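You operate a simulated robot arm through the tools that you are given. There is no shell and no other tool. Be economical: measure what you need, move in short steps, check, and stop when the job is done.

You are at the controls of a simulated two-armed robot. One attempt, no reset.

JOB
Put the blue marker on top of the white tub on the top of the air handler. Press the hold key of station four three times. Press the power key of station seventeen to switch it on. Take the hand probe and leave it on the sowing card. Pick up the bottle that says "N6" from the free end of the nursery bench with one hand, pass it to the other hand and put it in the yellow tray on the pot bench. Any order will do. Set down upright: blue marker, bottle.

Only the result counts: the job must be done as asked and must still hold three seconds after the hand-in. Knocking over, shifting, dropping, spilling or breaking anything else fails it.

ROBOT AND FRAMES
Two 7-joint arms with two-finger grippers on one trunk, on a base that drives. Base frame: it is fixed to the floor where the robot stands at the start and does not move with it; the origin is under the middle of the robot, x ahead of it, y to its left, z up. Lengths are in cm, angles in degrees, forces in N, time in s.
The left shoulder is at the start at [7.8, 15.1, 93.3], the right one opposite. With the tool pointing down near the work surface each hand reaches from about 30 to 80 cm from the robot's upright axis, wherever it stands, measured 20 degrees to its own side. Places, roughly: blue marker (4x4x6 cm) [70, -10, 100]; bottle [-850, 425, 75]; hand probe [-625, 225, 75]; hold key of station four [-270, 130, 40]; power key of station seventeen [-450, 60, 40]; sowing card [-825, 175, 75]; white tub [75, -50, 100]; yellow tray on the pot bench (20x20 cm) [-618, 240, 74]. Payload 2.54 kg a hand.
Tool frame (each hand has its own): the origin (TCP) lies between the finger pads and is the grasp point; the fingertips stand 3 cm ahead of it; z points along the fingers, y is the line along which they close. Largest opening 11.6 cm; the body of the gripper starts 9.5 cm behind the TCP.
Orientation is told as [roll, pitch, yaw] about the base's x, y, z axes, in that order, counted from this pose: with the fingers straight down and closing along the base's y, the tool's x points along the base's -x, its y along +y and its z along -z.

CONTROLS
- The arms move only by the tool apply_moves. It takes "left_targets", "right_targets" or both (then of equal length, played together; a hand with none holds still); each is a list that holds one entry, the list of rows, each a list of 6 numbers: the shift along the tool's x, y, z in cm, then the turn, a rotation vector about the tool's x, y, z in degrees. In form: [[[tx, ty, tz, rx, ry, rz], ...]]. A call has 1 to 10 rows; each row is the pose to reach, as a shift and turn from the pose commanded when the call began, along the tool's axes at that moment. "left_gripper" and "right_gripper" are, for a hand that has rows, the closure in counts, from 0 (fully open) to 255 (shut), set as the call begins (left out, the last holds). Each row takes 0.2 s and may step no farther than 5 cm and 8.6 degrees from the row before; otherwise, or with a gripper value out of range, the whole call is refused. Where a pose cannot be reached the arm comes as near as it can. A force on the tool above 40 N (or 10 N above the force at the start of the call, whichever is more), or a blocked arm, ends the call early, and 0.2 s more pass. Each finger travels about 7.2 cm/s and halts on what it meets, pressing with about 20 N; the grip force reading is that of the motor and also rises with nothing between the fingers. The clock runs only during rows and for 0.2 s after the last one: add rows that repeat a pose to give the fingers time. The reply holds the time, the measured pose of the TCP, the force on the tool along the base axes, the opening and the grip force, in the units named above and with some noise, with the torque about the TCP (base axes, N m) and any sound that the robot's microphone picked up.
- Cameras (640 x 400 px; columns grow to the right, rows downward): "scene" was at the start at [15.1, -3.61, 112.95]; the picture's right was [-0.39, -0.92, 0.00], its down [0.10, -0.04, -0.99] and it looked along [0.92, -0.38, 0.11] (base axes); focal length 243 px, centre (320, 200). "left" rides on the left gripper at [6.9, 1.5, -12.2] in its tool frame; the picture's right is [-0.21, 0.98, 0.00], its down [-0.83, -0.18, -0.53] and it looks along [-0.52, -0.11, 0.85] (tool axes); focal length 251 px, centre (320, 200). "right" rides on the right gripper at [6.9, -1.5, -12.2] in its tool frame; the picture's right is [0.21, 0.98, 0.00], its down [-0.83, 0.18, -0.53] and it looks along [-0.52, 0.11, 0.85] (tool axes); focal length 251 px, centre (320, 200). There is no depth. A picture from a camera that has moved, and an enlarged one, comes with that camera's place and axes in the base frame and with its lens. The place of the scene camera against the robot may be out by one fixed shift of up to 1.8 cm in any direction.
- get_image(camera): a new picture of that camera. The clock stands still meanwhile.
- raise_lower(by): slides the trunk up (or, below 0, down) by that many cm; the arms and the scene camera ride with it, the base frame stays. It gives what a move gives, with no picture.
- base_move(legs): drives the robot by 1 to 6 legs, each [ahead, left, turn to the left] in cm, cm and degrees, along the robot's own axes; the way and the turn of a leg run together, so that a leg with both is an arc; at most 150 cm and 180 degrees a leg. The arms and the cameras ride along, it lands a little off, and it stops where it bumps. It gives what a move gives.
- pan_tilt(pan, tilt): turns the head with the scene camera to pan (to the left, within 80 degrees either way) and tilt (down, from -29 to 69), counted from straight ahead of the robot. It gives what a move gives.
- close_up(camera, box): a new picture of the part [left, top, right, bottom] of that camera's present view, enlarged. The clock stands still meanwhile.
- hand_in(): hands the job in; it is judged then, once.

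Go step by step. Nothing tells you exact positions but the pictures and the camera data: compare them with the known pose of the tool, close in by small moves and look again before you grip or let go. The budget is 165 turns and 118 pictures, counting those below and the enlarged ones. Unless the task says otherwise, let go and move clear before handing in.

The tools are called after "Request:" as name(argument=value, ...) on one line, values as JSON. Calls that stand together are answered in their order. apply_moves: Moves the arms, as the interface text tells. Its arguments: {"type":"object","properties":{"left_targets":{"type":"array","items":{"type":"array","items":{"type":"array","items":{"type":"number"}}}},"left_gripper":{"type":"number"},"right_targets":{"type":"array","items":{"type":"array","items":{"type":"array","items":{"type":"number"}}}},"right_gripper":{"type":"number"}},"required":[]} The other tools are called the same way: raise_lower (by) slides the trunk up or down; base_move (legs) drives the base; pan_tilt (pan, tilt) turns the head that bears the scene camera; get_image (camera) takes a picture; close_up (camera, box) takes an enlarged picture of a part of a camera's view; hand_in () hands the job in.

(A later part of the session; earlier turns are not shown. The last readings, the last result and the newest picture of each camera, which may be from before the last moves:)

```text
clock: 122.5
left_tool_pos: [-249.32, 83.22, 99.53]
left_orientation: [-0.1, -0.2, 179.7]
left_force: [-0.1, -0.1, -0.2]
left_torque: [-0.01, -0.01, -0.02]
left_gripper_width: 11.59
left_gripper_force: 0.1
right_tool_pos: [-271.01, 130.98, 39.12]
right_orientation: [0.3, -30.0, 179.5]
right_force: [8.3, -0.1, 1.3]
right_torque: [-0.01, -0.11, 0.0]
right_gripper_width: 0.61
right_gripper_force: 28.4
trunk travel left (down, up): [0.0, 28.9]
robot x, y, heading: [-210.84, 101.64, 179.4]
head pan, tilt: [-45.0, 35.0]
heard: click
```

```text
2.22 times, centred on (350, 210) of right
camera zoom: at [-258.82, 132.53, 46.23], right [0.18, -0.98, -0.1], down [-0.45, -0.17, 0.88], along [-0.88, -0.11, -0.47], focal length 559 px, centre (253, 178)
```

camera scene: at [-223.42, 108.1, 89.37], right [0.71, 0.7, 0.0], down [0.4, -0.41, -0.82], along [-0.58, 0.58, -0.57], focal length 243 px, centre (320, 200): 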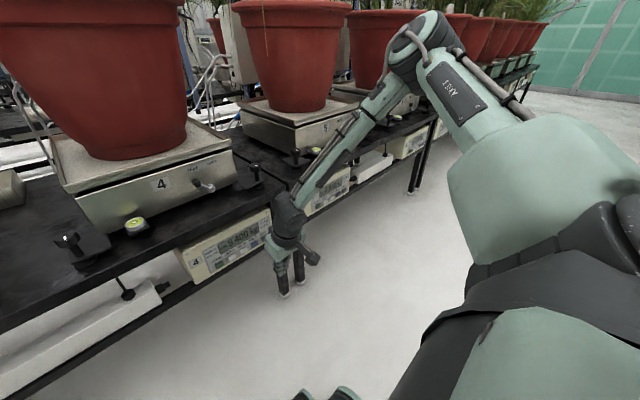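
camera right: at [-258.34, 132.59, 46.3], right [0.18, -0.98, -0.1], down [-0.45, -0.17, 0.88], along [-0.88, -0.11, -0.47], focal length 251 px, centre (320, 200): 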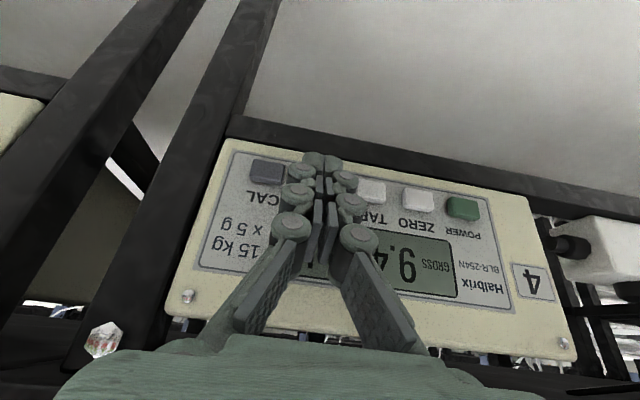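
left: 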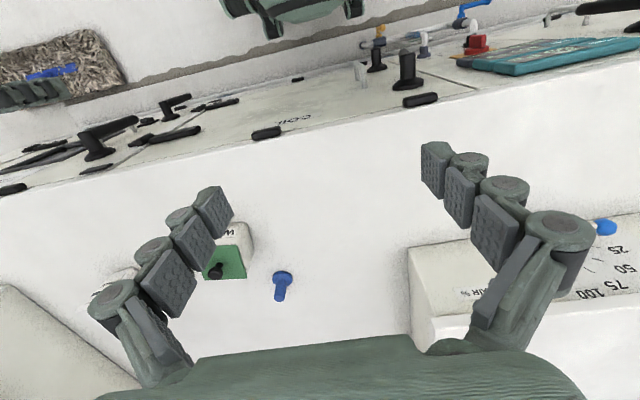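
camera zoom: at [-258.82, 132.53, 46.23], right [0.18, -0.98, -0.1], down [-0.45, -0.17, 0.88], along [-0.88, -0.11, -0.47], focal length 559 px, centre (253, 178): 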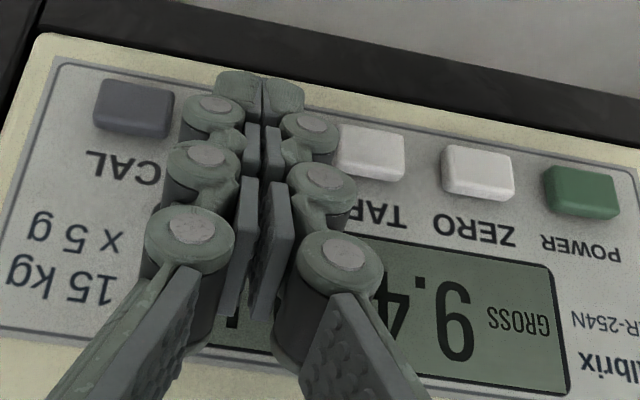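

Second press done (display back to GROSS). Now the third press, then back off.

Request:
apply_moves(right_targets=[[[0.5, 0, -0.3, 0, 0, 0], [0.9, 0, -0.5, 0, 0, 0], [0.9, 0, -0.5, 0, 0, 0]]])

Request:
apply_moves(right_targets=[[[-0.4, 0, 0.23, 0, 0, 0], [-0.65, 0, 0.37, 0, 0, 0], [-0.9, 0, 0.5, 0, 0, 0], [-0.9, 0, 0.5, 0, 0, 0]]])

Request:
apply_moves(right_targets=[[[1.5, 0, -0.9, 0, 0, 0], [4, 0, -2, 0, 0, 0], [7, 0, -3, 0, 0, 0]]])

Request:
close_up(camera="right", box=[180, 120, 500, 320])

```text
clock: 123.3
left_tool_pos: [-249.26, 83.33, 99.51]
left_orientation: [-0.1, -0.1, 179.7]
left_force: [0.2, -1.0, -0.2]
left_torque: [-0.01, -0.02, -0.02]
left_gripper_width: 11.59
left_gripper_force: 0.0
right_tool_pos: [-270.15, 130.96, 39.19]
right_orientation: [0.4, -30.3, 179.6]
right_force: [1.0, -0.9, -0.1]
right_torque: [-0.03, 0.02, 0.04]
right_gripper_width: 0.0
right_gripper_force: 28.9
trunk travel left (down, up): [0.0, 28.9]
robot x, y, heading: [-210.86, 101.85, 179.9]
head pan, tilt: [-45.0, 35.0]
```

```text
clock: 124.3
left_tool_pos: [-249.25, 83.31, 99.54]
left_orientation: [-0.1, -0.2, 179.7]
left_force: [0.8, -0.3, 0.3]
left_torque: [0.01, -0.01, 0.01]
left_gripper_width: 11.62
left_gripper_force: 0.0
right_tool_pos: [-270.86, 130.91, 39.06]
right_orientation: [0.3, -30.1, 179.6]
right_force: [6.5, -0.7, -1.9]
right_torque: [-0.02, -0.12, 0.04]
right_gripper_width: 0.61
right_gripper_force: 28.7
trunk travel left (down, up): [0.0, 28.9]
robot x, y, heading: [-210.63, 102.24, 180.0]
head pan, tilt: [-45.0, 35.0]
heard: click
```

```text
clock: 125.2
left_tool_pos: [-249.38, 83.37, 99.54]
left_orientation: [-0.1, -0.1, 179.7]
left_force: [1.0, 0.0, -0.1]
left_torque: [0.0, 0.0, 0.01]
left_gripper_width: 11.58
left_gripper_force: 0.1
right_tool_pos: [-263.48, 130.84, 38.17]
right_orientation: [0.4, -30.3, 179.5]
right_force: [-0.3, 0.3, 0.0]
right_torque: [0.01, 0.01, -0.01]
right_gripper_width: 0.01
right_gripper_force: 28.6
trunk travel left (down, up): [0.0, 28.9]
robot x, y, heading: [-210.91, 101.94, 179.7]
head pan, tilt: [-45.0, 35.0]
```

```text
2.00 times, centred on (340, 220) of right
camera zoom: at [-251.37, 132.44, 45.35], right [0.18, -0.98, -0.1], down [-0.45, -0.17, 0.88], along [-0.88, -0.11, -0.47], focal length 503 px, centre (280, 160)
```

zoom: 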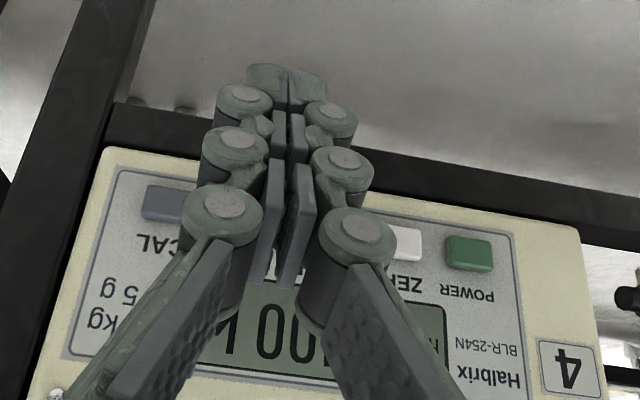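

All three HOLD presses are done. I'll back off, leave the aisle along −y, and look into the next aisle for station 17.

Request:
base_move(legs=[[-8, 0, 0.3], [0, 120, 0], [0, 117, 0], [120, 0, 0]])

Request:
pan_tilt(pan=-50, tilt=15)

Request:
get_image(camera="scene")

```text
clock: 152.4
left_tool_pos: [-335.75, -146.18, 99.53]
left_orientation: [-0.2, -0.2, 177.2]
left_force: [-0.1, -0.5, 1.2]
left_torque: [-0.04, -0.02, 0.03]
left_gripper_width: 11.63
left_gripper_force: 0.0
right_tool_pos: [-346.33, -98.49, 37.18]
right_orientation: [1.0, -28.1, 176.9]
right_force: [0.2, 0.1, 0.0]
right_torque: [0.01, 0.0, 0.01]
right_gripper_width: 0.02
right_gripper_force: 28.5
trunk travel left (down, up): [0.0, 28.9]
robot x, y, heading: [-296.52, -129.09, 177.2]
head pan, tilt: [-45.0, 35.0]
stopped in leg 4: the force on the tool passed its limit at 143 N (the readings are from after the stop); the commanded pose is now the measured one
```

```text
clock: 153.2
left_tool_pos: [-335.87, -146.26, 99.52]
left_orientation: [-0.2, -0.2, 177.2]
left_force: [0.6, -0.6, -0.2]
left_torque: [0.02, 0.0, 0.01]
left_gripper_width: 11.58
left_gripper_force: 0.1
right_tool_pos: [-346.46, -98.4, 37.36]
right_orientation: [0.9, -28.2, 176.8]
right_force: [0.2, 0.0, -0.6]
right_torque: [-0.04, -0.02, 0.01]
right_gripper_width: 0.02
right_gripper_force: 28.2
trunk travel left (down, up): [0.0, 28.9]
robot x, y, heading: [-296.59, -128.72, 177.4]
head pan, tilt: [-50.0, 15.0]
```

```text
61 pictures are left
camera scene: at [-308.7, -121.56, 92.57], right [0.79, 0.61, 0.0], down [0.16, -0.21, -0.97], along [-0.59, 0.77, -0.26], focal length 243 px, centre (320, 200)
```

scene: 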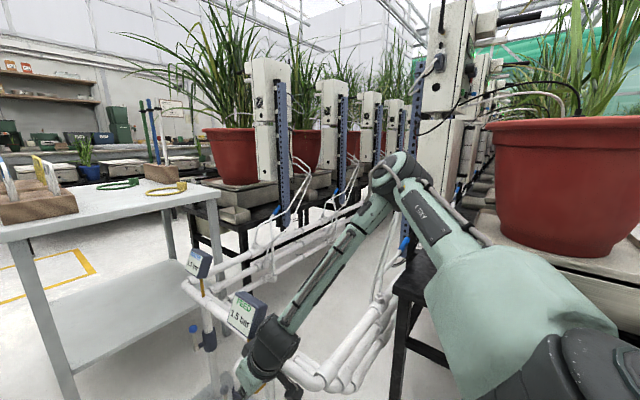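

The hand struck the pipe manifold with its pressure gauges. So the space between these rows is a pipe alley, and station 17 must be reached from the far side. I'll back off and check for harm.

Request:
base_move(legs=[[-18, 0, 0], [0, 12, 2.5]])

Request:
pan_tilt(pan=-30, tilt=25)

Request:
get_image(camera="scene")

```text
clock: 156.2
left_tool_pos: [-317.32, -160.93, 99.49]
left_orientation: [-0.2, -0.2, 179.8]
left_force: [-0.3, -0.2, -0.1]
left_torque: [-0.02, -0.02, 0.01]
left_gripper_width: 11.59
left_gripper_force: 0.0
right_tool_pos: [-329.96, -113.63, 37.3]
right_orientation: [0.9, -28.2, 179.5]
right_force: [0.1, 1.3, -0.1]
right_torque: [0.0, -0.01, -0.02]
right_gripper_width: 0.0
right_gripper_force: 28.4
trunk travel left (down, up): [0.0, 28.9]
robot x, y, heading: [-278.9, -142.01, 180.2]
head pan, tilt: [-50.0, 15.0]
```

```text
clock: 157.0
left_tool_pos: [-317.34, -160.79, 99.55]
left_orientation: [0.0, -0.3, 179.8]
left_force: [-0.1, 0.2, 0.0]
left_torque: [0.0, 0.01, 0.03]
left_gripper_width: 11.59
left_gripper_force: 0.1
right_tool_pos: [-329.88, -113.53, 37.19]
right_orientation: [1.1, -28.0, 179.5]
right_force: [0.0, 0.4, 0.5]
right_torque: [0.03, 0.02, -0.02]
right_gripper_width: 0.01
right_gripper_force: 28.6
trunk travel left (down, up): [0.0, 28.9]
robot x, y, heading: [-278.77, -141.86, 180.0]
head pan, tilt: [-30.0, 25.0]
```

```text
60 pictures are left
camera scene: at [-293.25, -137.52, 90.96], right [0.5, 0.87, 0.0], down [0.37, -0.21, -0.91], along [-0.78, 0.45, -0.42], focal length 243 px, centre (320, 200)
```

scene: 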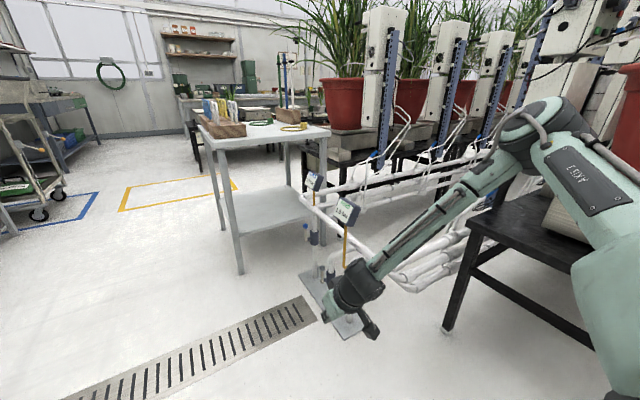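

The manifold looks intact. I'll tuck the arm up and take a wide route at y≈−185 to the aisle beyond.

Request:
apply_moves(right_targets=[[[-1.1, 0.9, -4.4, 0, 2.8, 0], [-2.2, 1.8, -8.8, 0, 5.6, 0], [-3.3, 2.7, -13.2, 0, 8.4, 0], [-4.4, 3.6, -17.6, 0, 11.2, 0], [-5.5, 4.5, -22, 0, 14, 0], [-6.6, 5.4, -26.4, 0, 16.8, 0], [-7.7, 6.3, -30.8, 0, 19.6, 0], [-8.8, 7.2, -35.2, 0, 22.4, 0], [-9.9, 8.1, -39.6, 0, 25.2, 0], [-11, 9, -44, 0, 28, 0]]])

Request:
base_move(legs=[[0, 43, 0], [110, 0, 0]])

Request:
pan_tilt(pan=-20, tilt=15)

Request:
get_image(camera="scene")

```text
clock: 159.2
left_tool_pos: [-317.12, -160.75, 99.57]
left_orientation: [-0.1, -0.2, 179.9]
left_force: [0.1, 0.3, 0.2]
left_torque: [0.01, 0.0, 0.01]
left_gripper_width: 11.6
left_gripper_force: 0.0
right_tool_pos: [-318.97, -122.06, 81.59]
right_orientation: [0.9, -0.1, -179.9]
right_force: [0.2, -0.2, 0.4]
right_torque: [0.01, 0.01, -0.01]
right_gripper_width: 0.0
right_gripper_force: 28.9
trunk travel left (down, up): [0.0, 28.9]
robot x, y, heading: [-278.69, -141.74, 180.1]
head pan, tilt: [-30.0, 25.0]
```

```text
clock: 169.1
left_tool_pos: [-427.04, -202.9, 99.55]
left_orientation: [-0.1, -0.2, 179.6]
left_force: [-0.4, 0.2, 0.5]
left_torque: [-0.02, 0.01, 0.01]
left_gripper_width: 11.6
left_gripper_force: 0.1
right_tool_pos: [-428.61, -163.98, 81.47]
right_orientation: [1.0, -0.2, 179.5]
right_force: [0.7, -0.5, -0.7]
right_torque: [-0.01, 0.02, 0.0]
right_gripper_width: 0.0
right_gripper_force: 28.8
trunk travel left (down, up): [0.0, 28.9]
robot x, y, heading: [-388.52, -183.66, 179.5]
head pan, tilt: [-30.0, 25.0]
```

```text
clock: 169.8
left_tool_pos: [-427.06, -202.97, 99.48]
left_orientation: [-0.1, -0.1, 179.6]
left_force: [-0.7, 0.8, -0.2]
left_torque: [0.02, -0.01, 0.01]
left_gripper_width: 11.6
left_gripper_force: 0.0
right_tool_pos: [-428.57, -164.1, 81.58]
right_orientation: [0.9, -0.3, 179.6]
right_force: [0.2, 0.3, -0.1]
right_torque: [0.02, 0.02, 0.01]
right_gripper_width: 0.0
right_gripper_force: 28.8
trunk travel left (down, up): [0.0, 28.9]
robot x, y, heading: [-388.66, -183.89, 179.5]
head pan, tilt: [-20.0, 15.0]
```

```text
59 pictures are left
camera scene: at [-403.78, -181.17, 92.57], right [0.35, 0.94, 0.0], down [0.24, -0.09, -0.97], along [-0.91, 0.34, -0.26], focal length 243 px, centre (320, 200)
```

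scene: 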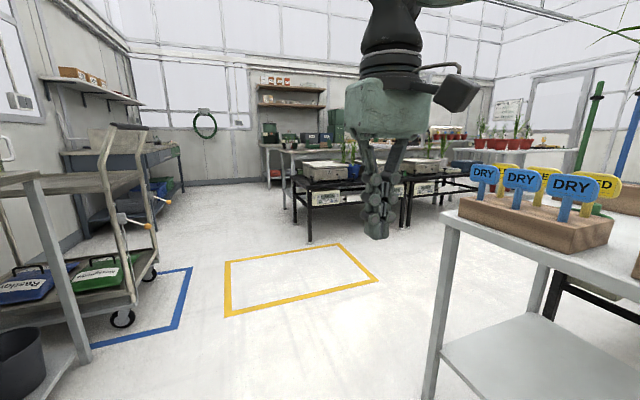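

Row 4 starts at x≈−597, so the aisle there is wide. I'll drive in, turn to face +x and strafe to station 17.

Request:
base_move(legs=[[128, 0, 0.5], [0, 0, -180], [0, 130, 0], [0, 90, 0]])

Request:
pan_tilt(pan=20, tilt=35)

Request:
get_image(camera="scene")

```text
clock: 204.5
left_tool_pos: [-486.06, 53.96, 99.56]
left_orientation: [0.0, -0.1, 1.9]
left_force: [0.6, 0.4, 1.4]
left_torque: [0.01, -0.04, 0.01]
left_gripper_width: 11.59
left_gripper_force: 0.0
right_tool_pos: [-482.99, 15.14, 81.57]
right_orientation: [0.9, -0.1, 2.1]
right_force: [-0.1, 0.3, 0.6]
right_torque: [0.04, 0.0, 0.01]
right_gripper_width: 0.0
right_gripper_force: 28.4
trunk travel left (down, up): [0.0, 28.9]
robot x, y, heading: [-523.61, 33.89, 1.9]
head pan, tilt: [-20.0, 15.0]
```

```text
clock: 205.6
left_tool_pos: [-486.09, 53.9, 99.49]
left_orientation: [0.0, -0.2, 1.9]
left_force: [-0.1, -0.3, 0.1]
left_torque: [-0.03, -0.01, -0.01]
left_gripper_width: 11.6
left_gripper_force: 0.0
right_tool_pos: [-482.98, 15.23, 81.47]
right_orientation: [0.9, -0.2, 2.0]
right_force: [0.0, -0.8, 0.8]
right_torque: [0.0, 0.02, 0.02]
right_gripper_width: 0.01
right_gripper_force: 28.8
trunk travel left (down, up): [0.0, 28.9]
robot x, y, heading: [-523.85, 33.43, 2.0]
head pan, tilt: [20.0, 35.0]
```

```text
58 pictures are left
camera scene: at [-508.55, 36.86, 89.38], right [0.37, -0.93, 0.0], down [-0.53, -0.21, -0.82], along [0.76, 0.31, -0.57], focal length 243 px, centre (320, 200)
```

scene: 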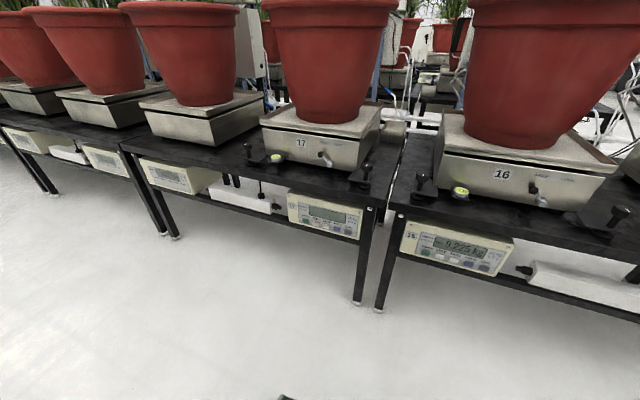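

Request:
close_up(camera="scene", box=[270, 170, 390, 245])

```text
5.33 times, centred on (330, 208) of scene
camera zoom: at [-508.55, 36.86, 89.38], right [0.37, -0.93, 0.0], down [-0.53, -0.21, -0.82], along [0.76, 0.31, -0.57], focal length 1294 px, centre (267, 160)
```

zoom: 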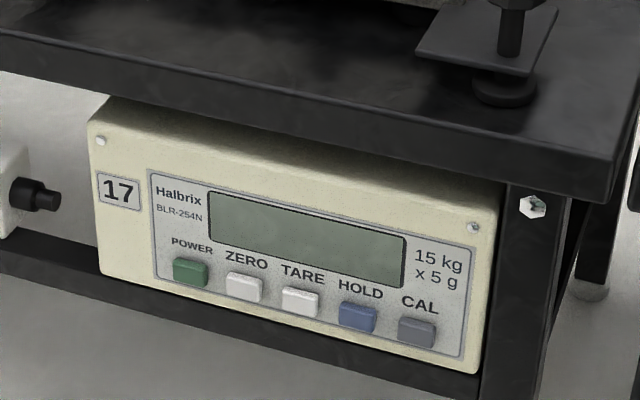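

POWER is at about [-452, 65, 37]. I'll line up the base and bring the right hand down.

Request:
base_move(legs=[[0, 60, -2]])

Request:
apply_moves(right_targets=[[[-1.1, -1, 4.4, 0, -1.5, 0], [-2.2, -2, 8.8, 0, -3, 0], [-3.3, -3, 13.2, 0, -4.5, 0], [-4.4, -4, 17.6, 0, -6, 0], [-5.5, -5, 22, 0, -7.5, 0], [-6.6, -6, 26.4, 0, -9, 0], [-7.7, -7, 30.8, 0, -10.5, 0], [-8.8, -8, 35.2, 0, -12, 0], [-9.9, -9, 39.6, 0, -13.5, 0], [-11, -10, 44, 0, -15, 0]]])

Request:
get_image(camera="right")

```text
clock: 211.7
left_tool_pos: [-486.43, 111.61, 99.53]
left_orientation: [-0.1, -0.2, -0.2]
left_force: [-0.6, -0.6, 0.1]
left_torque: [0.0, 0.01, 0.02]
left_gripper_width: 11.62
left_gripper_force: 0.0
right_tool_pos: [-484.5, 72.67, 81.57]
right_orientation: [0.8, -0.3, -0.1]
right_force: [-0.1, 0.1, 0.2]
right_torque: [0.02, 0.03, 0.0]
right_gripper_width: 0.0
right_gripper_force: 29.2
trunk travel left (down, up): [0.0, 28.9]
robot x, y, heading: [-525.1, 92.73, -0.2]
head pan, tilt: [20.0, 35.0]
```

```text
clock: 213.9
left_tool_pos: [-486.31, 111.51, 99.49]
left_orientation: [-0.1, -0.1, -0.2]
left_force: [0.0, 0.3, 0.1]
left_torque: [-0.03, -0.05, -0.01]
left_gripper_width: 11.57
left_gripper_force: 0.0
right_tool_pos: [-473.49, 63.62, 37.48]
right_orientation: [1.0, -15.2, -0.3]
right_force: [-0.8, -1.0, 0.4]
right_torque: [0.02, 0.03, -0.02]
right_gripper_width: 0.01
right_gripper_force: 28.1
trunk travel left (down, up): [0.0, 28.9]
robot x, y, heading: [-524.58, 92.59, 0.2]
head pan, tilt: [20.0, 35.0]
```

```text
56 pictures are left
camera right: at [-483.39, 61.81, 47.44], right [-0.21, 0.98, -0.04], down [0.66, 0.17, 0.73], along [0.73, 0.12, -0.68], focal length 251 px, centre (320, 200)
```

right: 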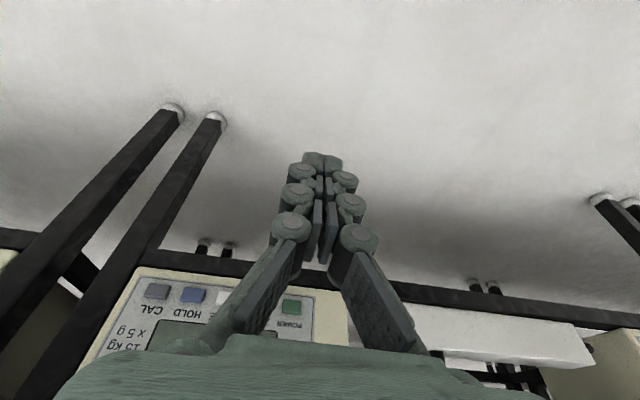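

Request:
base_move(legs=[[9, 0, 0]])

Request:
apply_moves(right_targets=[[[-2, 0.3, -1, 0, -5, 0], [-4, 0.6, 0, 0, -10, 0], [-6, 0.7, 0.6, 0, -15, 0], [-6, 0.7, 0.6, 0, -15, 0]]])

Request:
get_image(camera="right")

```text
clock: 215.0
left_tool_pos: [-477.61, 111.58, 99.5]
left_orientation: [-0.1, -0.2, -0.1]
left_force: [0.2, 0.0, 0.4]
left_torque: [0.01, -0.01, 0.0]
left_gripper_width: 11.6
left_gripper_force: 0.1
right_tool_pos: [-464.79, 63.5, 37.49]
right_orientation: [1.0, -15.2, -0.4]
right_force: [0.0, 0.3, 0.8]
right_torque: [0.01, -0.05, 0.0]
right_gripper_width: 0.0
right_gripper_force: 29.0
trunk travel left (down, up): [0.0, 28.9]
robot x, y, heading: [-515.83, 92.54, 0.3]
head pan, tilt: [20.0, 35.0]
```

```text
clock: 216.0
left_tool_pos: [-477.59, 111.57, 99.52]
left_orientation: [-0.2, -0.2, 0.0]
left_force: [-0.4, -0.3, 0.2]
left_torque: [0.0, 0.01, 0.01]
left_gripper_width: 11.61
left_gripper_force: 0.1
right_tool_pos: [-458.59, 64.22, 38.52]
right_orientation: [1.1, -30.2, -0.5]
right_force: [0.4, -0.2, 0.3]
right_torque: [0.0, -0.02, -0.02]
right_gripper_width: 0.0
right_gripper_force: 28.2
trunk travel left (down, up): [0.0, 28.9]
robot x, y, heading: [-516.01, 92.71, -0.2]
head pan, tilt: [20.0, 35.0]
```

```text
55 pictures are left
camera right: at [-470.71, 62.63, 45.61], right [-0.19, 0.98, -0.09], down [0.45, 0.17, 0.88], along [0.88, 0.12, -0.47], focal length 251 px, centre (320, 200)
```

right: 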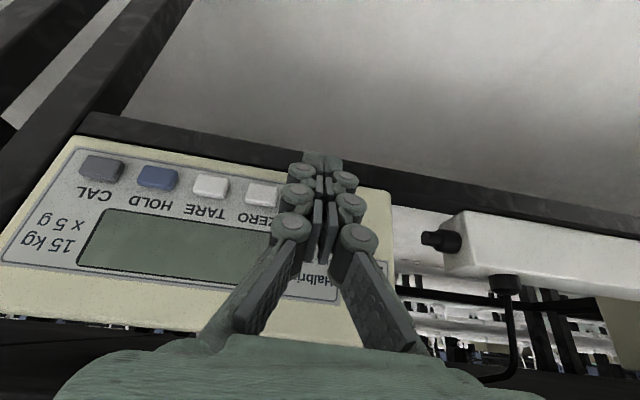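

I may be nearer than I thought (about 1 cm away), so I'll creep forward and watch the force.

Request:
apply_moves(right_targets=[[[-0.35, 0, 0.2, 0, 0, 0], [-0.7, 0, 0.4, 0, 0, 0], [-1.04, 0, 0.6, 0, 0, 0]]])

Request:
get_image(camera="right")

```text
clock: 216.8
left_tool_pos: [-477.67, 111.59, 99.54]
left_orientation: [-0.3, -0.2, -0.1]
left_force: [0.9, 0.1, -0.7]
left_torque: [0.02, -0.02, 0.03]
left_gripper_width: 11.61
left_gripper_force: 0.0
right_tool_pos: [-457.58, 64.28, 38.52]
right_orientation: [1.0, -30.2, -0.4]
right_force: [-0.7, 0.3, 0.1]
right_torque: [0.01, 0.01, 0.01]
right_gripper_width: 0.01
right_gripper_force: 28.8
trunk travel left (down, up): [0.0, 28.9]
robot x, y, heading: [-516.36, 92.14, -0.0]
head pan, tilt: [20.0, 35.0]
```

```text
54 pictures are left
camera right: at [-469.65, 62.62, 45.6], right [-0.19, 0.98, -0.09], down [0.45, 0.17, 0.88], along [0.88, 0.12, -0.47], focal length 251 px, centre (320, 200)
```

right: 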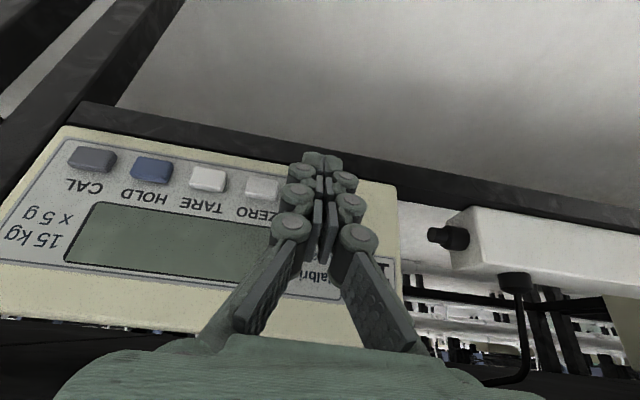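

Request:
apply_moves(right_targets=[[[-0.7, 0, 0.4, 0, 0, 0], [-1.2, 0, 0.7, 0, 0, 0], [-1.5, 0, 0.87, 0, 0, 0], [-1.75, 0, 1.0, 0, 0, 0]]])

```text
clock: 217.8
left_tool_pos: [-477.65, 111.63, 99.58]
left_orientation: [-0.2, -0.3, -0.1]
left_force: [0.6, 0.7, 0.6]
left_torque: [0.01, -0.01, -0.03]
left_gripper_width: 11.61
left_gripper_force: 0.1
right_tool_pos: [-455.87, 64.3, 38.52]
right_orientation: [1.1, -29.9, -0.6]
right_force: [-14.9, 1.0, 3.6]
right_torque: [0.0, 0.19, 0.02]
right_gripper_width: 0.6
right_gripper_force: 28.6
trunk travel left (down, up): [0.0, 28.9]
robot x, y, heading: [-516.46, 92.51, 0.3]
head pan, tilt: [20.0, 35.0]
heard: click
```

Clicked. I'll back straight off and read the display.

Request:
apply_moves(right_targets=[[[1.5, 0, -0.87, 0, 0, 0], [4.5, 0, -2.5, 0, 0, 0], [8.5, 0, -4, 0, 0, 0]]])

Request:
pan_tilt(pan=-20, tilt=45)

Request:
get_image(camera="scene")

```text
clock: 218.6
left_tool_pos: [-477.69, 111.66, 99.55]
left_orientation: [-0.2, -0.3, -0.1]
left_force: [0.2, -0.6, -0.5]
left_torque: [0.0, 0.0, 0.0]
left_gripper_width: 11.63
left_gripper_force: 0.1
right_tool_pos: [-465.01, 64.19, 37.66]
right_orientation: [1.0, -30.2, -0.5]
right_force: [0.0, -0.5, 0.2]
right_torque: [0.01, 0.05, 0.0]
right_gripper_width: 0.0
right_gripper_force: 29.1
trunk travel left (down, up): [0.0, 28.9]
robot x, y, heading: [-516.35, 92.94, -0.2]
head pan, tilt: [20.0, 35.0]
```

```text
clock: 219.7
left_tool_pos: [-477.59, 111.52, 99.48]
left_orientation: [-0.1, -0.2, -0.2]
left_force: [0.3, -0.3, 0.1]
left_torque: [0.0, -0.01, -0.03]
left_gripper_width: 11.59
left_gripper_force: 0.1
right_tool_pos: [-464.93, 64.07, 37.62]
right_orientation: [1.1, -30.2, -0.5]
right_force: [0.2, -0.3, 0.2]
right_torque: [0.01, 0.02, -0.02]
right_gripper_width: 0.0
right_gripper_force: 28.4
trunk travel left (down, up): [0.0, 28.9]
robot x, y, heading: [-515.65, 92.49, 0.0]
head pan, tilt: [-20.0, 45.0]
```

```text
53 pictures are left
camera scene: at [-501.33, 89.58, 87.9], right [-0.34, -0.94, 0.0], down [-0.66, 0.24, -0.71], along [0.66, -0.24, -0.71], focal length 243 px, centre (320, 200)
```

scene: 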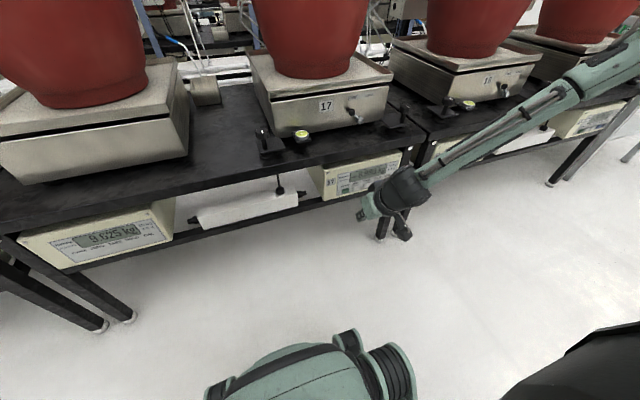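

Request:
close_up(camera="scene", box=[300, 140, 420, 215])

```text
5.33 times, centred on (360, 178) of scene
camera zoom: at [-501.33, 89.58, 87.9], right [-0.34, -0.94, 0.0], down [-0.66, 0.24, -0.71], along [0.66, -0.24, -0.71], focal length 1294 px, centre (107, 320)
```

zoom: 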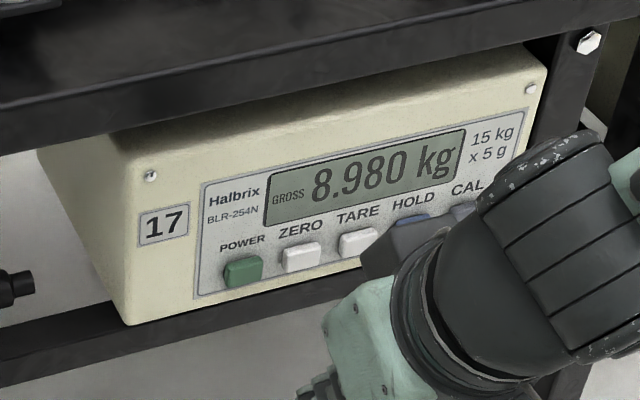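

Station 17 is on and reads GROSS. I'll tuck the right arm, raise the trunk for bench height, and look toward the pot bench.

Request:
apply_moves(right_targets=[[[-1.3, 0.9, -4.45, 0, 3, 0], [-2.6, 1.8, -8.9, 0, 6, 0], [-3.9, 2.7, -13.35, 0, 9, 0], [-5.2, 3.6, -17.8, 0, 12, 0], [-6.5, 4.5, -22.25, 0, 15, 0], [-7.8, 5.4, -26.7, 0, 18, 0], [-9.1, 6.3, -31.15, 0, 21, 0], [-10.4, 7.2, -35.6, 0, 24, 0], [-11.7, 8.1, -40, 0, 27, 0], [-13, 9, -44.5, 0, 30, 0]]], right_gripper=0)

Request:
raise_lower(by=17)

Request:
base_move(legs=[[-8, 0, 0], [0, 0, 90]])

Request:
pan_tilt(pan=30, tilt=15)

Request:
get_image(camera="scene")

```text
clock: 221.9
left_tool_pos: [-477.64, 111.53, 99.57]
left_orientation: [-0.1, -0.2, -0.1]
left_force: [-0.1, 0.0, 0.4]
left_torque: [0.04, -0.01, 0.01]
left_gripper_width: 11.58
left_gripper_force: 0.0
right_tool_pos: [-476.26, 72.5, 82.98]
right_orientation: [0.8, -0.1, 0.0]
right_force: [1.2, -0.2, -1.2]
right_torque: [0.03, 0.05, 0.01]
right_gripper_width: 11.6
right_gripper_force: 0.0
trunk travel left (down, up): [0.0, 28.9]
robot x, y, heading: [-516.24, 92.56, 0.1]
head pan, tilt: [-20.0, 45.0]
```

```text
clock: 223.8
left_tool_pos: [-477.62, 111.52, 116.5]
left_orientation: [-0.2, -0.2, -0.1]
left_force: [0.7, 0.7, 0.2]
left_torque: [-0.01, -0.01, 0.02]
left_gripper_width: 11.59
left_gripper_force: 0.2
right_tool_pos: [-476.04, 72.52, 99.8]
right_orientation: [1.0, -0.2, 0.0]
right_force: [0.7, -0.3, -0.4]
right_torque: [-0.05, 0.01, -0.01]
right_gripper_width: 11.59
right_gripper_force: 0.0
trunk travel left (down, up): [-17.0, 11.9]
robot x, y, heading: [-516.06, 92.69, 0.1]
head pan, tilt: [-20.0, 45.0]
```

```text
clock: 228.8
left_tool_pos: [-544.04, 130.62, 116.58]
left_orientation: [-0.2, -0.2, 91.4]
left_force: [0.7, 0.2, 0.3]
left_torque: [0.02, -0.01, 0.01]
left_gripper_width: 11.62
left_gripper_force: 0.2
right_tool_pos: [-505.06, 133.1, 99.8]
right_orientation: [0.9, -0.2, 91.4]
right_force: [-0.1, 0.8, 0.2]
right_torque: [0.02, -0.03, 0.02]
right_gripper_width: 11.61
right_gripper_force: 0.0
trunk travel left (down, up): [-17.0, 11.9]
robot x, y, heading: [-524.56, 92.8, 91.4]
head pan, tilt: [-20.0, 45.0]
```

```text
clock: 230.0
left_tool_pos: [-544.04, 130.54, 116.51]
left_orientation: [-0.2, -0.3, 91.5]
left_force: [-0.6, -0.1, -0.7]
left_torque: [-0.01, 0.03, -0.01]
left_gripper_width: 11.6
left_gripper_force: 0.0
right_tool_pos: [-505.05, 133.08, 99.87]
right_orientation: [0.8, -0.1, 91.4]
right_force: [-0.1, 0.0, -0.2]
right_torque: [0.0, -0.02, -0.02]
right_gripper_width: 11.59
right_gripper_force: 0.0
trunk travel left (down, up): [-17.0, 11.9]
robot x, y, heading: [-523.82, 92.78, 91.7]
head pan, tilt: [30.0, 15.0]
```

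```text
51 pictures are left
camera scene: at [-528.85, 107.13, 109.57], right [0.85, 0.52, 0.0], down [0.14, -0.22, -0.97], along [-0.5, 0.82, -0.26], focal length 243 px, centre (320, 200)
```

scene: 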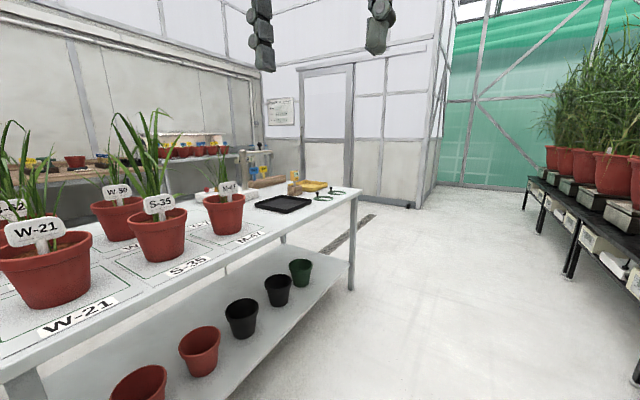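

Request:
close_up(camera="scene", box=[230, 140, 390, 240])

```text
4.00 times, centred on (310, 190) of scene
camera zoom: at [-528.85, 107.13, 109.57], right [0.85, 0.52, 0.0], down [0.14, -0.22, -0.97], along [-0.5, 0.82, -0.26], focal length 971 px, centre (360, 240)
```

zoom: 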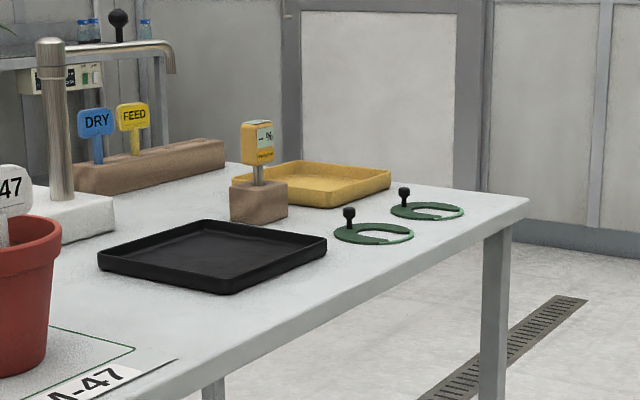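

The hand probe is the yellow meter standing in a wooden block near [-616, 220], with ring clips in front of it and the yellow tray beside it. I'll turn to face the bench and align.

Request:
base_move(legs=[[0, 0, 88.3], [0, -110, 0], [10, 0, 0]])

Request:
pan_tilt(pan=-10, tilt=25)

Request:
get_image(camera="scene")

```text
clock: 245.6
left_tool_pos: [-571.19, 185.73, 116.52]
left_orientation: [-0.1, -0.2, 178.9]
left_force: [-0.1, -0.3, 0.2]
left_torque: [-0.01, -0.05, -0.01]
left_gripper_width: 11.62
left_gripper_force: 0.0
right_tool_pos: [-572.14, 224.71, 99.83]
right_orientation: [0.9, -0.1, 178.9]
right_force: [-0.3, 0.1, -0.4]
right_torque: [-0.01, -0.04, 0.0]
right_gripper_width: 11.59
right_gripper_force: 0.1
trunk travel left (down, up): [-17.0, 11.9]
robot x, y, heading: [-532.14, 204.09, 179.1]
head pan, tilt: [30.0, 15.0]
```

```text
clock: 246.6
left_tool_pos: [-571.14, 185.76, 116.48]
left_orientation: [-0.1, -0.2, 178.9]
left_force: [0.6, -0.3, -0.3]
left_torque: [-0.01, -0.03, -0.01]
left_gripper_width: 11.58
left_gripper_force: 0.1
right_tool_pos: [-572.02, 224.74, 99.88]
right_orientation: [0.8, -0.3, 179.0]
right_force: [-0.3, 0.2, 0.2]
right_torque: [-0.01, 0.04, 0.01]
right_gripper_width: 11.59
right_gripper_force: 0.0
trunk travel left (down, up): [-17.0, 11.9]
robot x, y, heading: [-532.6, 203.8, 179.2]
head pan, tilt: [-10.0, 25.0]
```

```text
49 pictures are left
camera scene: at [-547.87, 205.55, 107.95], right [0.19, 0.98, 0.0], down [0.41, -0.08, -0.91], along [-0.89, 0.17, -0.42], focal length 243 px, centre (320, 200)
```

scene: 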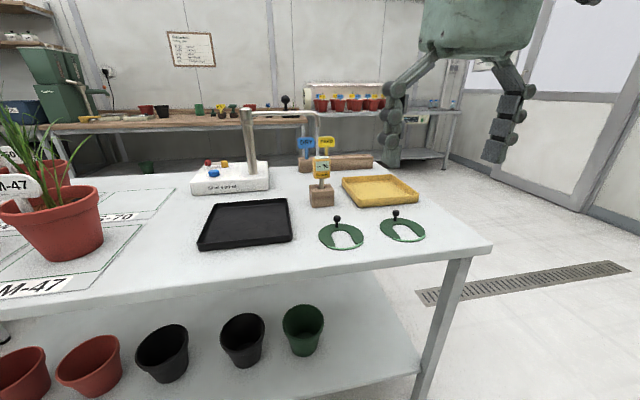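

Request:
close_up(camera="scene", box=[280, 120, 440, 220])

Request:
get_image(camera="right")

```text
4.00 times, centred on (360, 170) of scene
camera zoom: at [-547.87, 205.55, 107.95], right [0.19, 0.98, 0.0], down [0.41, -0.08, -0.91], along [-0.89, 0.17, -0.42], focal length 971 px, centre (160, 320)
```

zoom: 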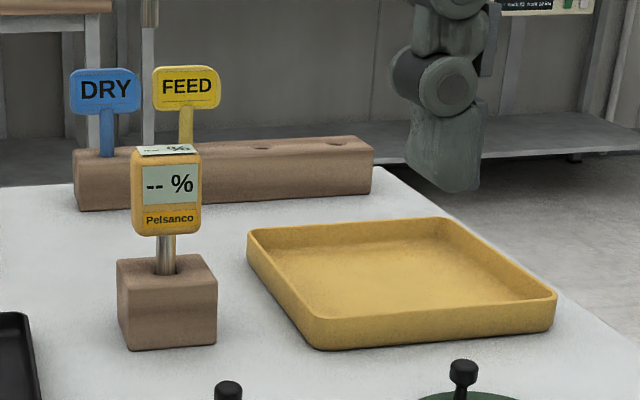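

```text
47 pictures are left
camera right: at [-565.01, 226.32, 112.09], right [0.2, -0.98, 0.01], down [-0.83, -0.16, 0.54], along [-0.53, -0.12, -0.84], focal length 251 px, centre (320, 200)
```

right: 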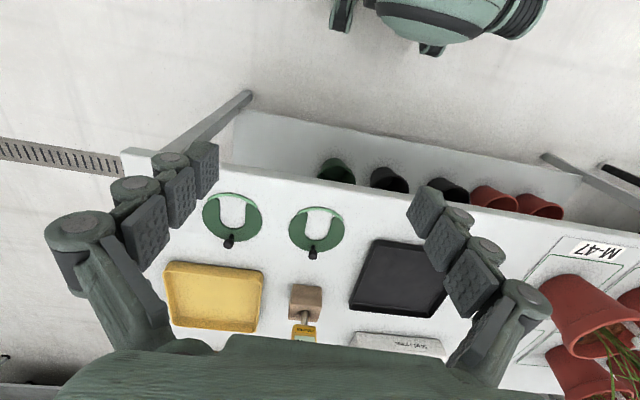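

The probe's body centre is at about [-616, 219, 86]. I'll move the base 9 cm nearer and pitch the hand forward, clear of the ring knobs.

Request:
base_move(legs=[[9, 0, 0.8]])

Request:
apply_moves(right_targets=[[[-3.2, 0.7, 0, 0, -7.5, 0], [-6.5, 1.4, 0, 0, -15, 0], [-9.7, 2.1, 0, 0, -22.5, 0], [-13, 2.8, 0, 0, -30, 0], [-16.2, 3.5, 2, 0, -37.5, 0], [-19.4, 4.2, 4, 0, -45, 0], [-22.6, 4.9, 6, 0, -52.5, 0], [-25.9, 5.6, 8, 0, -60, 0]]])

Request:
get_image(camera="right")

```text
clock: 247.7
left_tool_pos: [-579.68, 185.33, 116.41]
left_orientation: [-0.1, -0.2, 179.8]
left_force: [-0.3, -0.8, -1.1]
left_torque: [-0.01, -0.01, -0.02]
left_gripper_width: 11.61
left_gripper_force: 0.2
right_tool_pos: [-581.01, 224.33, 99.82]
right_orientation: [0.8, -0.1, 179.8]
right_force: [-1.0, 0.0, 0.2]
right_torque: [0.05, -0.03, -0.03]
right_gripper_width: 11.61
right_gripper_force: 0.2
trunk travel left (down, up): [-17.0, 11.9]
robot x, y, heading: [-540.93, 204.25, 179.7]
head pan, tilt: [-10.0, 25.0]
```

```text
clock: 249.5
left_tool_pos: [-579.7, 185.24, 116.56]
left_orientation: [-0.1, -0.2, 179.7]
left_force: [0.8, -0.2, -0.2]
left_torque: [0.0, 0.01, 0.02]
left_gripper_width: 11.6
left_gripper_force: 0.0
right_tool_pos: [-606.99, 218.47, 92.21]
right_orientation: [2.0, -60.1, 178.2]
right_force: [0.4, 0.3, 0.4]
right_torque: [-0.02, -0.04, -0.02]
right_gripper_width: 11.58
right_gripper_force: 0.1
trunk travel left (down, up): [-17.0, 11.9]
robot x, y, heading: [-541.01, 203.98, 180.1]
head pan, tilt: [-10.0, 25.0]
```

```text
46 pictures are left
camera right: at [-593.04, 219.95, 92.28], right [0.1, -0.98, -0.17], down [0.05, -0.16, 0.98], along [-0.99, -0.11, 0.03], focal length 251 px, centre (320, 200)
```

right: 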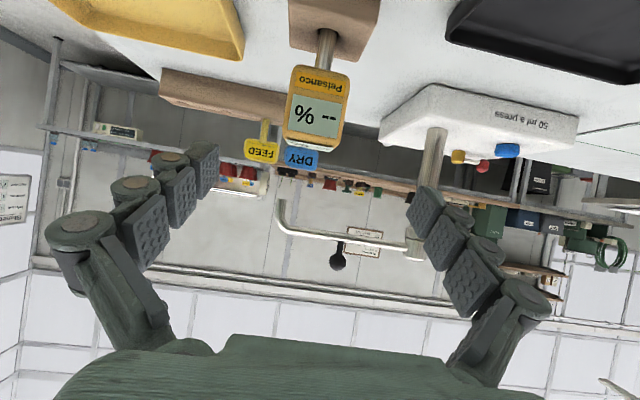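

Aligned with the meter. I'll move in, check, and close.

Request:
apply_moves(right_targets=[[[0, -0.3, 3.7, 0, 0, 0], [0.5, -0.3, 7.4, 0, 0, 0], [1.6, -0.3, 11, 0, 0, 0], [1.6, -0.3, 11, 0, 0, 0]]])

Request:
get_image(camera="right")

```text
clock: 250.5
left_tool_pos: [-579.56, 185.15, 116.52]
left_orientation: [-0.1, -0.2, 179.7]
left_force: [0.6, 0.7, 0.5]
left_torque: [-0.02, 0.01, -0.03]
left_gripper_width: 11.62
left_gripper_force: 0.2
right_tool_pos: [-615.67, 219.02, 85.18]
right_orientation: [1.9, -60.1, 178.2]
right_force: [-0.8, 0.1, -0.5]
right_torque: [0.0, 0.03, 0.0]
right_gripper_width: 11.6
right_gripper_force: 0.1
trunk travel left (down, up): [-17.0, 11.9]
robot x, y, heading: [-541.09, 203.68, 180.0]
head pan, tilt: [-10.0, 25.0]
```

```text
45 pictures are left
camera right: at [-601.73, 220.44, 85.24], right [0.1, -0.98, -0.17], down [0.05, -0.17, 0.98], along [-0.99, -0.11, 0.03], focal length 251 px, centre (320, 200)
```

right: 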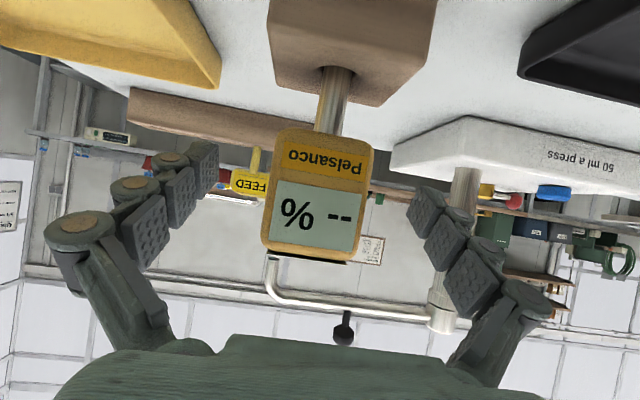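

Request:
apply_moves(right_targets=[[[0, 0, 0, 0, 0, 0], [0, 0, 0, 0, 0, 0], [0, 0, 0, 0, 0, 0], [0, 0, 0, 0, 0, 0], [0, 0, 0, 0, 0, 0]]], right_gripper=255)

Request:
apply_moves(right_targets=[[[-0.87, 0, -0.5, 0, 0, 0], [-2.6, 0, -1.5, 0, 0, 0], [-4.3, 0, -2.5, 0, 0, 0], [-6.1, 0, -3.5, 0, 0, 0], [-7.8, 0, -4.5, 0, 0, 0]]])

Request:
close_up(camera="scene", box=[240, 80, 440, 205])

```text
clock: 251.7
left_tool_pos: [-579.64, 185.21, 116.48]
left_orientation: [-0.1, -0.2, 179.7]
left_force: [0.4, -0.3, 1.0]
left_torque: [-0.01, 0.0, -0.01]
left_gripper_width: 11.6
left_gripper_force: 0.1
right_tool_pos: [-615.74, 219.03, 85.03]
right_orientation: [1.8, -60.1, 178.2]
right_force: [0.8, 1.7, 1.1]
right_torque: [0.1, -0.02, 0.01]
right_gripper_width: 4.85
right_gripper_force: 19.5
trunk travel left (down, up): [-17.0, 11.9]
robot x, y, heading: [-541.1, 203.99, 180.0]
head pan, tilt: [-10.0, 25.0]
```

```text
clock: 252.9
left_tool_pos: [-579.6, 185.12, 116.57]
left_orientation: [-0.2, -0.2, 179.7]
left_force: [-0.3, 0.0, 0.1]
left_torque: [0.03, 0.0, 0.03]
left_gripper_width: 11.59
left_gripper_force: 0.0
right_tool_pos: [-615.71, 219.12, 94.2]
right_orientation: [1.8, -60.2, 178.2]
right_force: [0.8, -0.1, -0.6]
right_torque: [0.0, 0.02, 0.01]
right_gripper_width: 4.83
right_gripper_force: 20.1
trunk travel left (down, up): [-17.0, 11.9]
robot x, y, heading: [-541.1, 203.96, 179.8]
head pan, tilt: [-10.0, 25.0]
```

```text
3.20 times, centred on (340, 142) of scene
camera zoom: at [-556.67, 205.44, 107.95], right [0.18, 0.98, 0.0], down [0.42, -0.07, -0.91], along [-0.89, 0.16, -0.42], focal length 777 px, centre (256, 384)
```

zoom: 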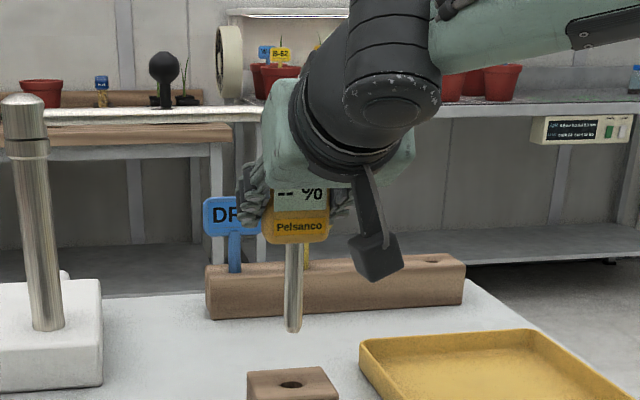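

The probe is out of its block. I'll raise the trunk a little, back away, go round the bench end and look toward the sowing bench.

Request:
raise_lower(by=6)

Request:
base_move(legs=[[-24, 0, 0], [0, -115, 0], [60, 0, 0]])

Request:
pan_tilt(pan=10, tilt=15)

Request:
get_image(camera="scene")

```text
clock: 253.9
left_tool_pos: [-579.6, 185.25, 122.52]
left_orientation: [-0.2, -0.2, 179.7]
left_force: [-0.1, 0.9, -1.2]
left_torque: [0.01, 0.02, 0.04]
left_gripper_width: 11.59
left_gripper_force: 0.1
right_tool_pos: [-615.6, 219.17, 100.21]
right_orientation: [1.8, -60.0, 178.3]
right_force: [0.2, 0.5, -1.2]
right_torque: [0.01, 0.01, -0.03]
right_gripper_width: 4.84
right_gripper_force: 20.3
trunk travel left (down, up): [-23.0, 5.9]
robot x, y, heading: [-541.24, 204.04, 179.9]
head pan, tilt: [-10.0, 25.0]
```

```text
clock: 269.3
left_tool_pos: [-615.33, 295.41, 122.44]
left_orientation: [-0.1, -0.2, -179.1]
left_force: [0.0, -0.5, 0.4]
left_torque: [0.02, -0.01, -0.01]
left_gripper_width: 11.63
left_gripper_force: 0.0
right_tool_pos: [-651.95, 328.55, 100.23]
right_orientation: [1.7, -60.1, 179.3]
right_force: [-0.2, -0.4, -0.7]
right_torque: [0.01, 0.02, 0.02]
right_gripper_width: 4.8
right_gripper_force: 20.1
trunk travel left (down, up): [-23.0, 5.9]
robot x, y, heading: [-577.19, 314.82, -179.3]
head pan, tilt: [-10.0, 25.0]
```

```text
clock: 270.1
left_tool_pos: [-615.28, 295.29, 122.55]
left_orientation: [-0.1, -0.3, -179.3]
left_force: [0.7, -0.3, -0.2]
left_torque: [-0.02, -0.05, 0.0]
left_gripper_width: 11.6
left_gripper_force: 0.0
right_tool_pos: [-652.04, 328.55, 100.25]
right_orientation: [1.8, -60.2, 179.3]
right_force: [0.3, -0.2, -1.2]
right_torque: [0.0, -0.01, -0.02]
right_gripper_width: 4.84
right_gripper_force: 19.5
trunk travel left (down, up): [-23.0, 5.9]
robot x, y, heading: [-576.92, 314.65, -179.3]
head pan, tilt: [10.0, 15.0]
```

```text
43 pictures are left
camera scene: at [-592.83, 312.72, 115.57], right [-0.19, 0.98, 0.0], down [0.25, 0.05, -0.97], along [-0.95, -0.18, -0.26], focal length 243 px, centre (320, 200)
```

scene: 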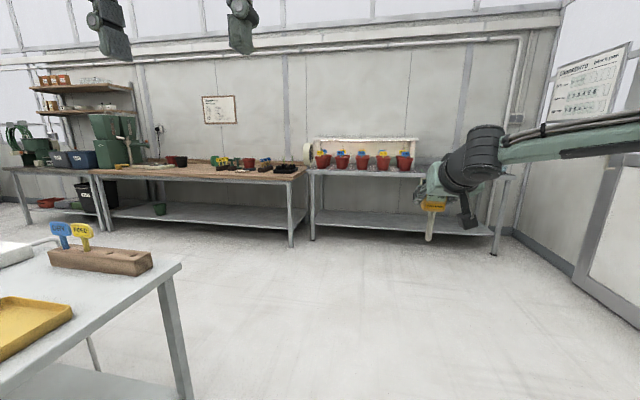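

The brown sowing bench's front is at x≈−822 and the nursery bench is to its right. I'll drive over to the sowing bench.

Request:
base_move(legs=[[145, 0, -0.7], [0, 140, 0], [20, 0, 0]])

Request:
pan_tilt(pan=-5, tilt=25)

Request:
get_image(camera="scene")

```text
clock: 291.5
left_tool_pos: [-781.8, 159.05, 122.46]
left_orientation: [-0.1, -0.2, 178.6]
left_force: [0.8, -0.3, -0.6]
left_torque: [0.01, -0.07, -0.02]
left_gripper_width: 11.57
left_gripper_force: 0.0
right_tool_pos: [-817.11, 193.68, 100.19]
right_orientation: [1.8, -60.0, 177.1]
right_force: [0.7, -0.2, -1.5]
right_torque: [0.01, 0.0, 0.02]
right_gripper_width: 4.82
right_gripper_force: 20.5
trunk travel left (down, up): [-23.0, 5.9]
robot x, y, heading: [-742.69, 177.4, 178.8]
head pan, tilt: [10.0, 15.0]
```

```text
clock: 292.3
left_tool_pos: [-781.68, 158.98, 122.49]
left_orientation: [0.0, -0.3, 178.6]
left_force: [0.0, 0.6, -0.6]
left_torque: [0.02, 0.03, -0.01]
left_gripper_width: 11.6
left_gripper_force: 0.1
right_tool_pos: [-817.17, 193.63, 100.26]
right_orientation: [1.7, -60.1, 177.0]
right_force: [-0.5, 0.4, -1.3]
right_torque: [-0.03, 0.06, 0.01]
right_gripper_width: 4.83
right_gripper_force: 19.6
trunk travel left (down, up): [-23.0, 5.9]
robot x, y, heading: [-742.67, 176.97, 178.7]
head pan, tilt: [-5.0, 25.0]
```

```text
42 pictures are left
camera scene: at [-758.47, 177.99, 113.95], right [0.11, 0.99, 0.0], down [0.42, -0.05, -0.91], along [-0.9, 0.1, -0.42], focal length 243 px, centre (320, 200)
```

scene: 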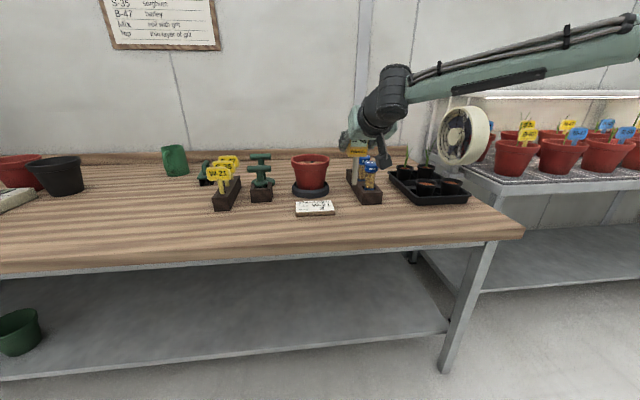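

Request:
close_up(camera="scene", box=[180, 140, 420, 290])

```text
2.67 times, centred on (300, 215) of scene
camera zoom: at [-758.47, 177.99, 113.95], right [0.11, 0.99, 0.0], down [0.42, -0.05, -0.91], along [-0.9, 0.1, -0.42], focal length 647 px, centre (373, 160)
```

zoom: 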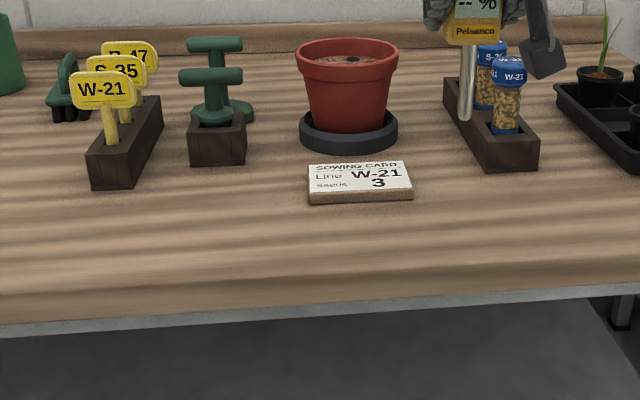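

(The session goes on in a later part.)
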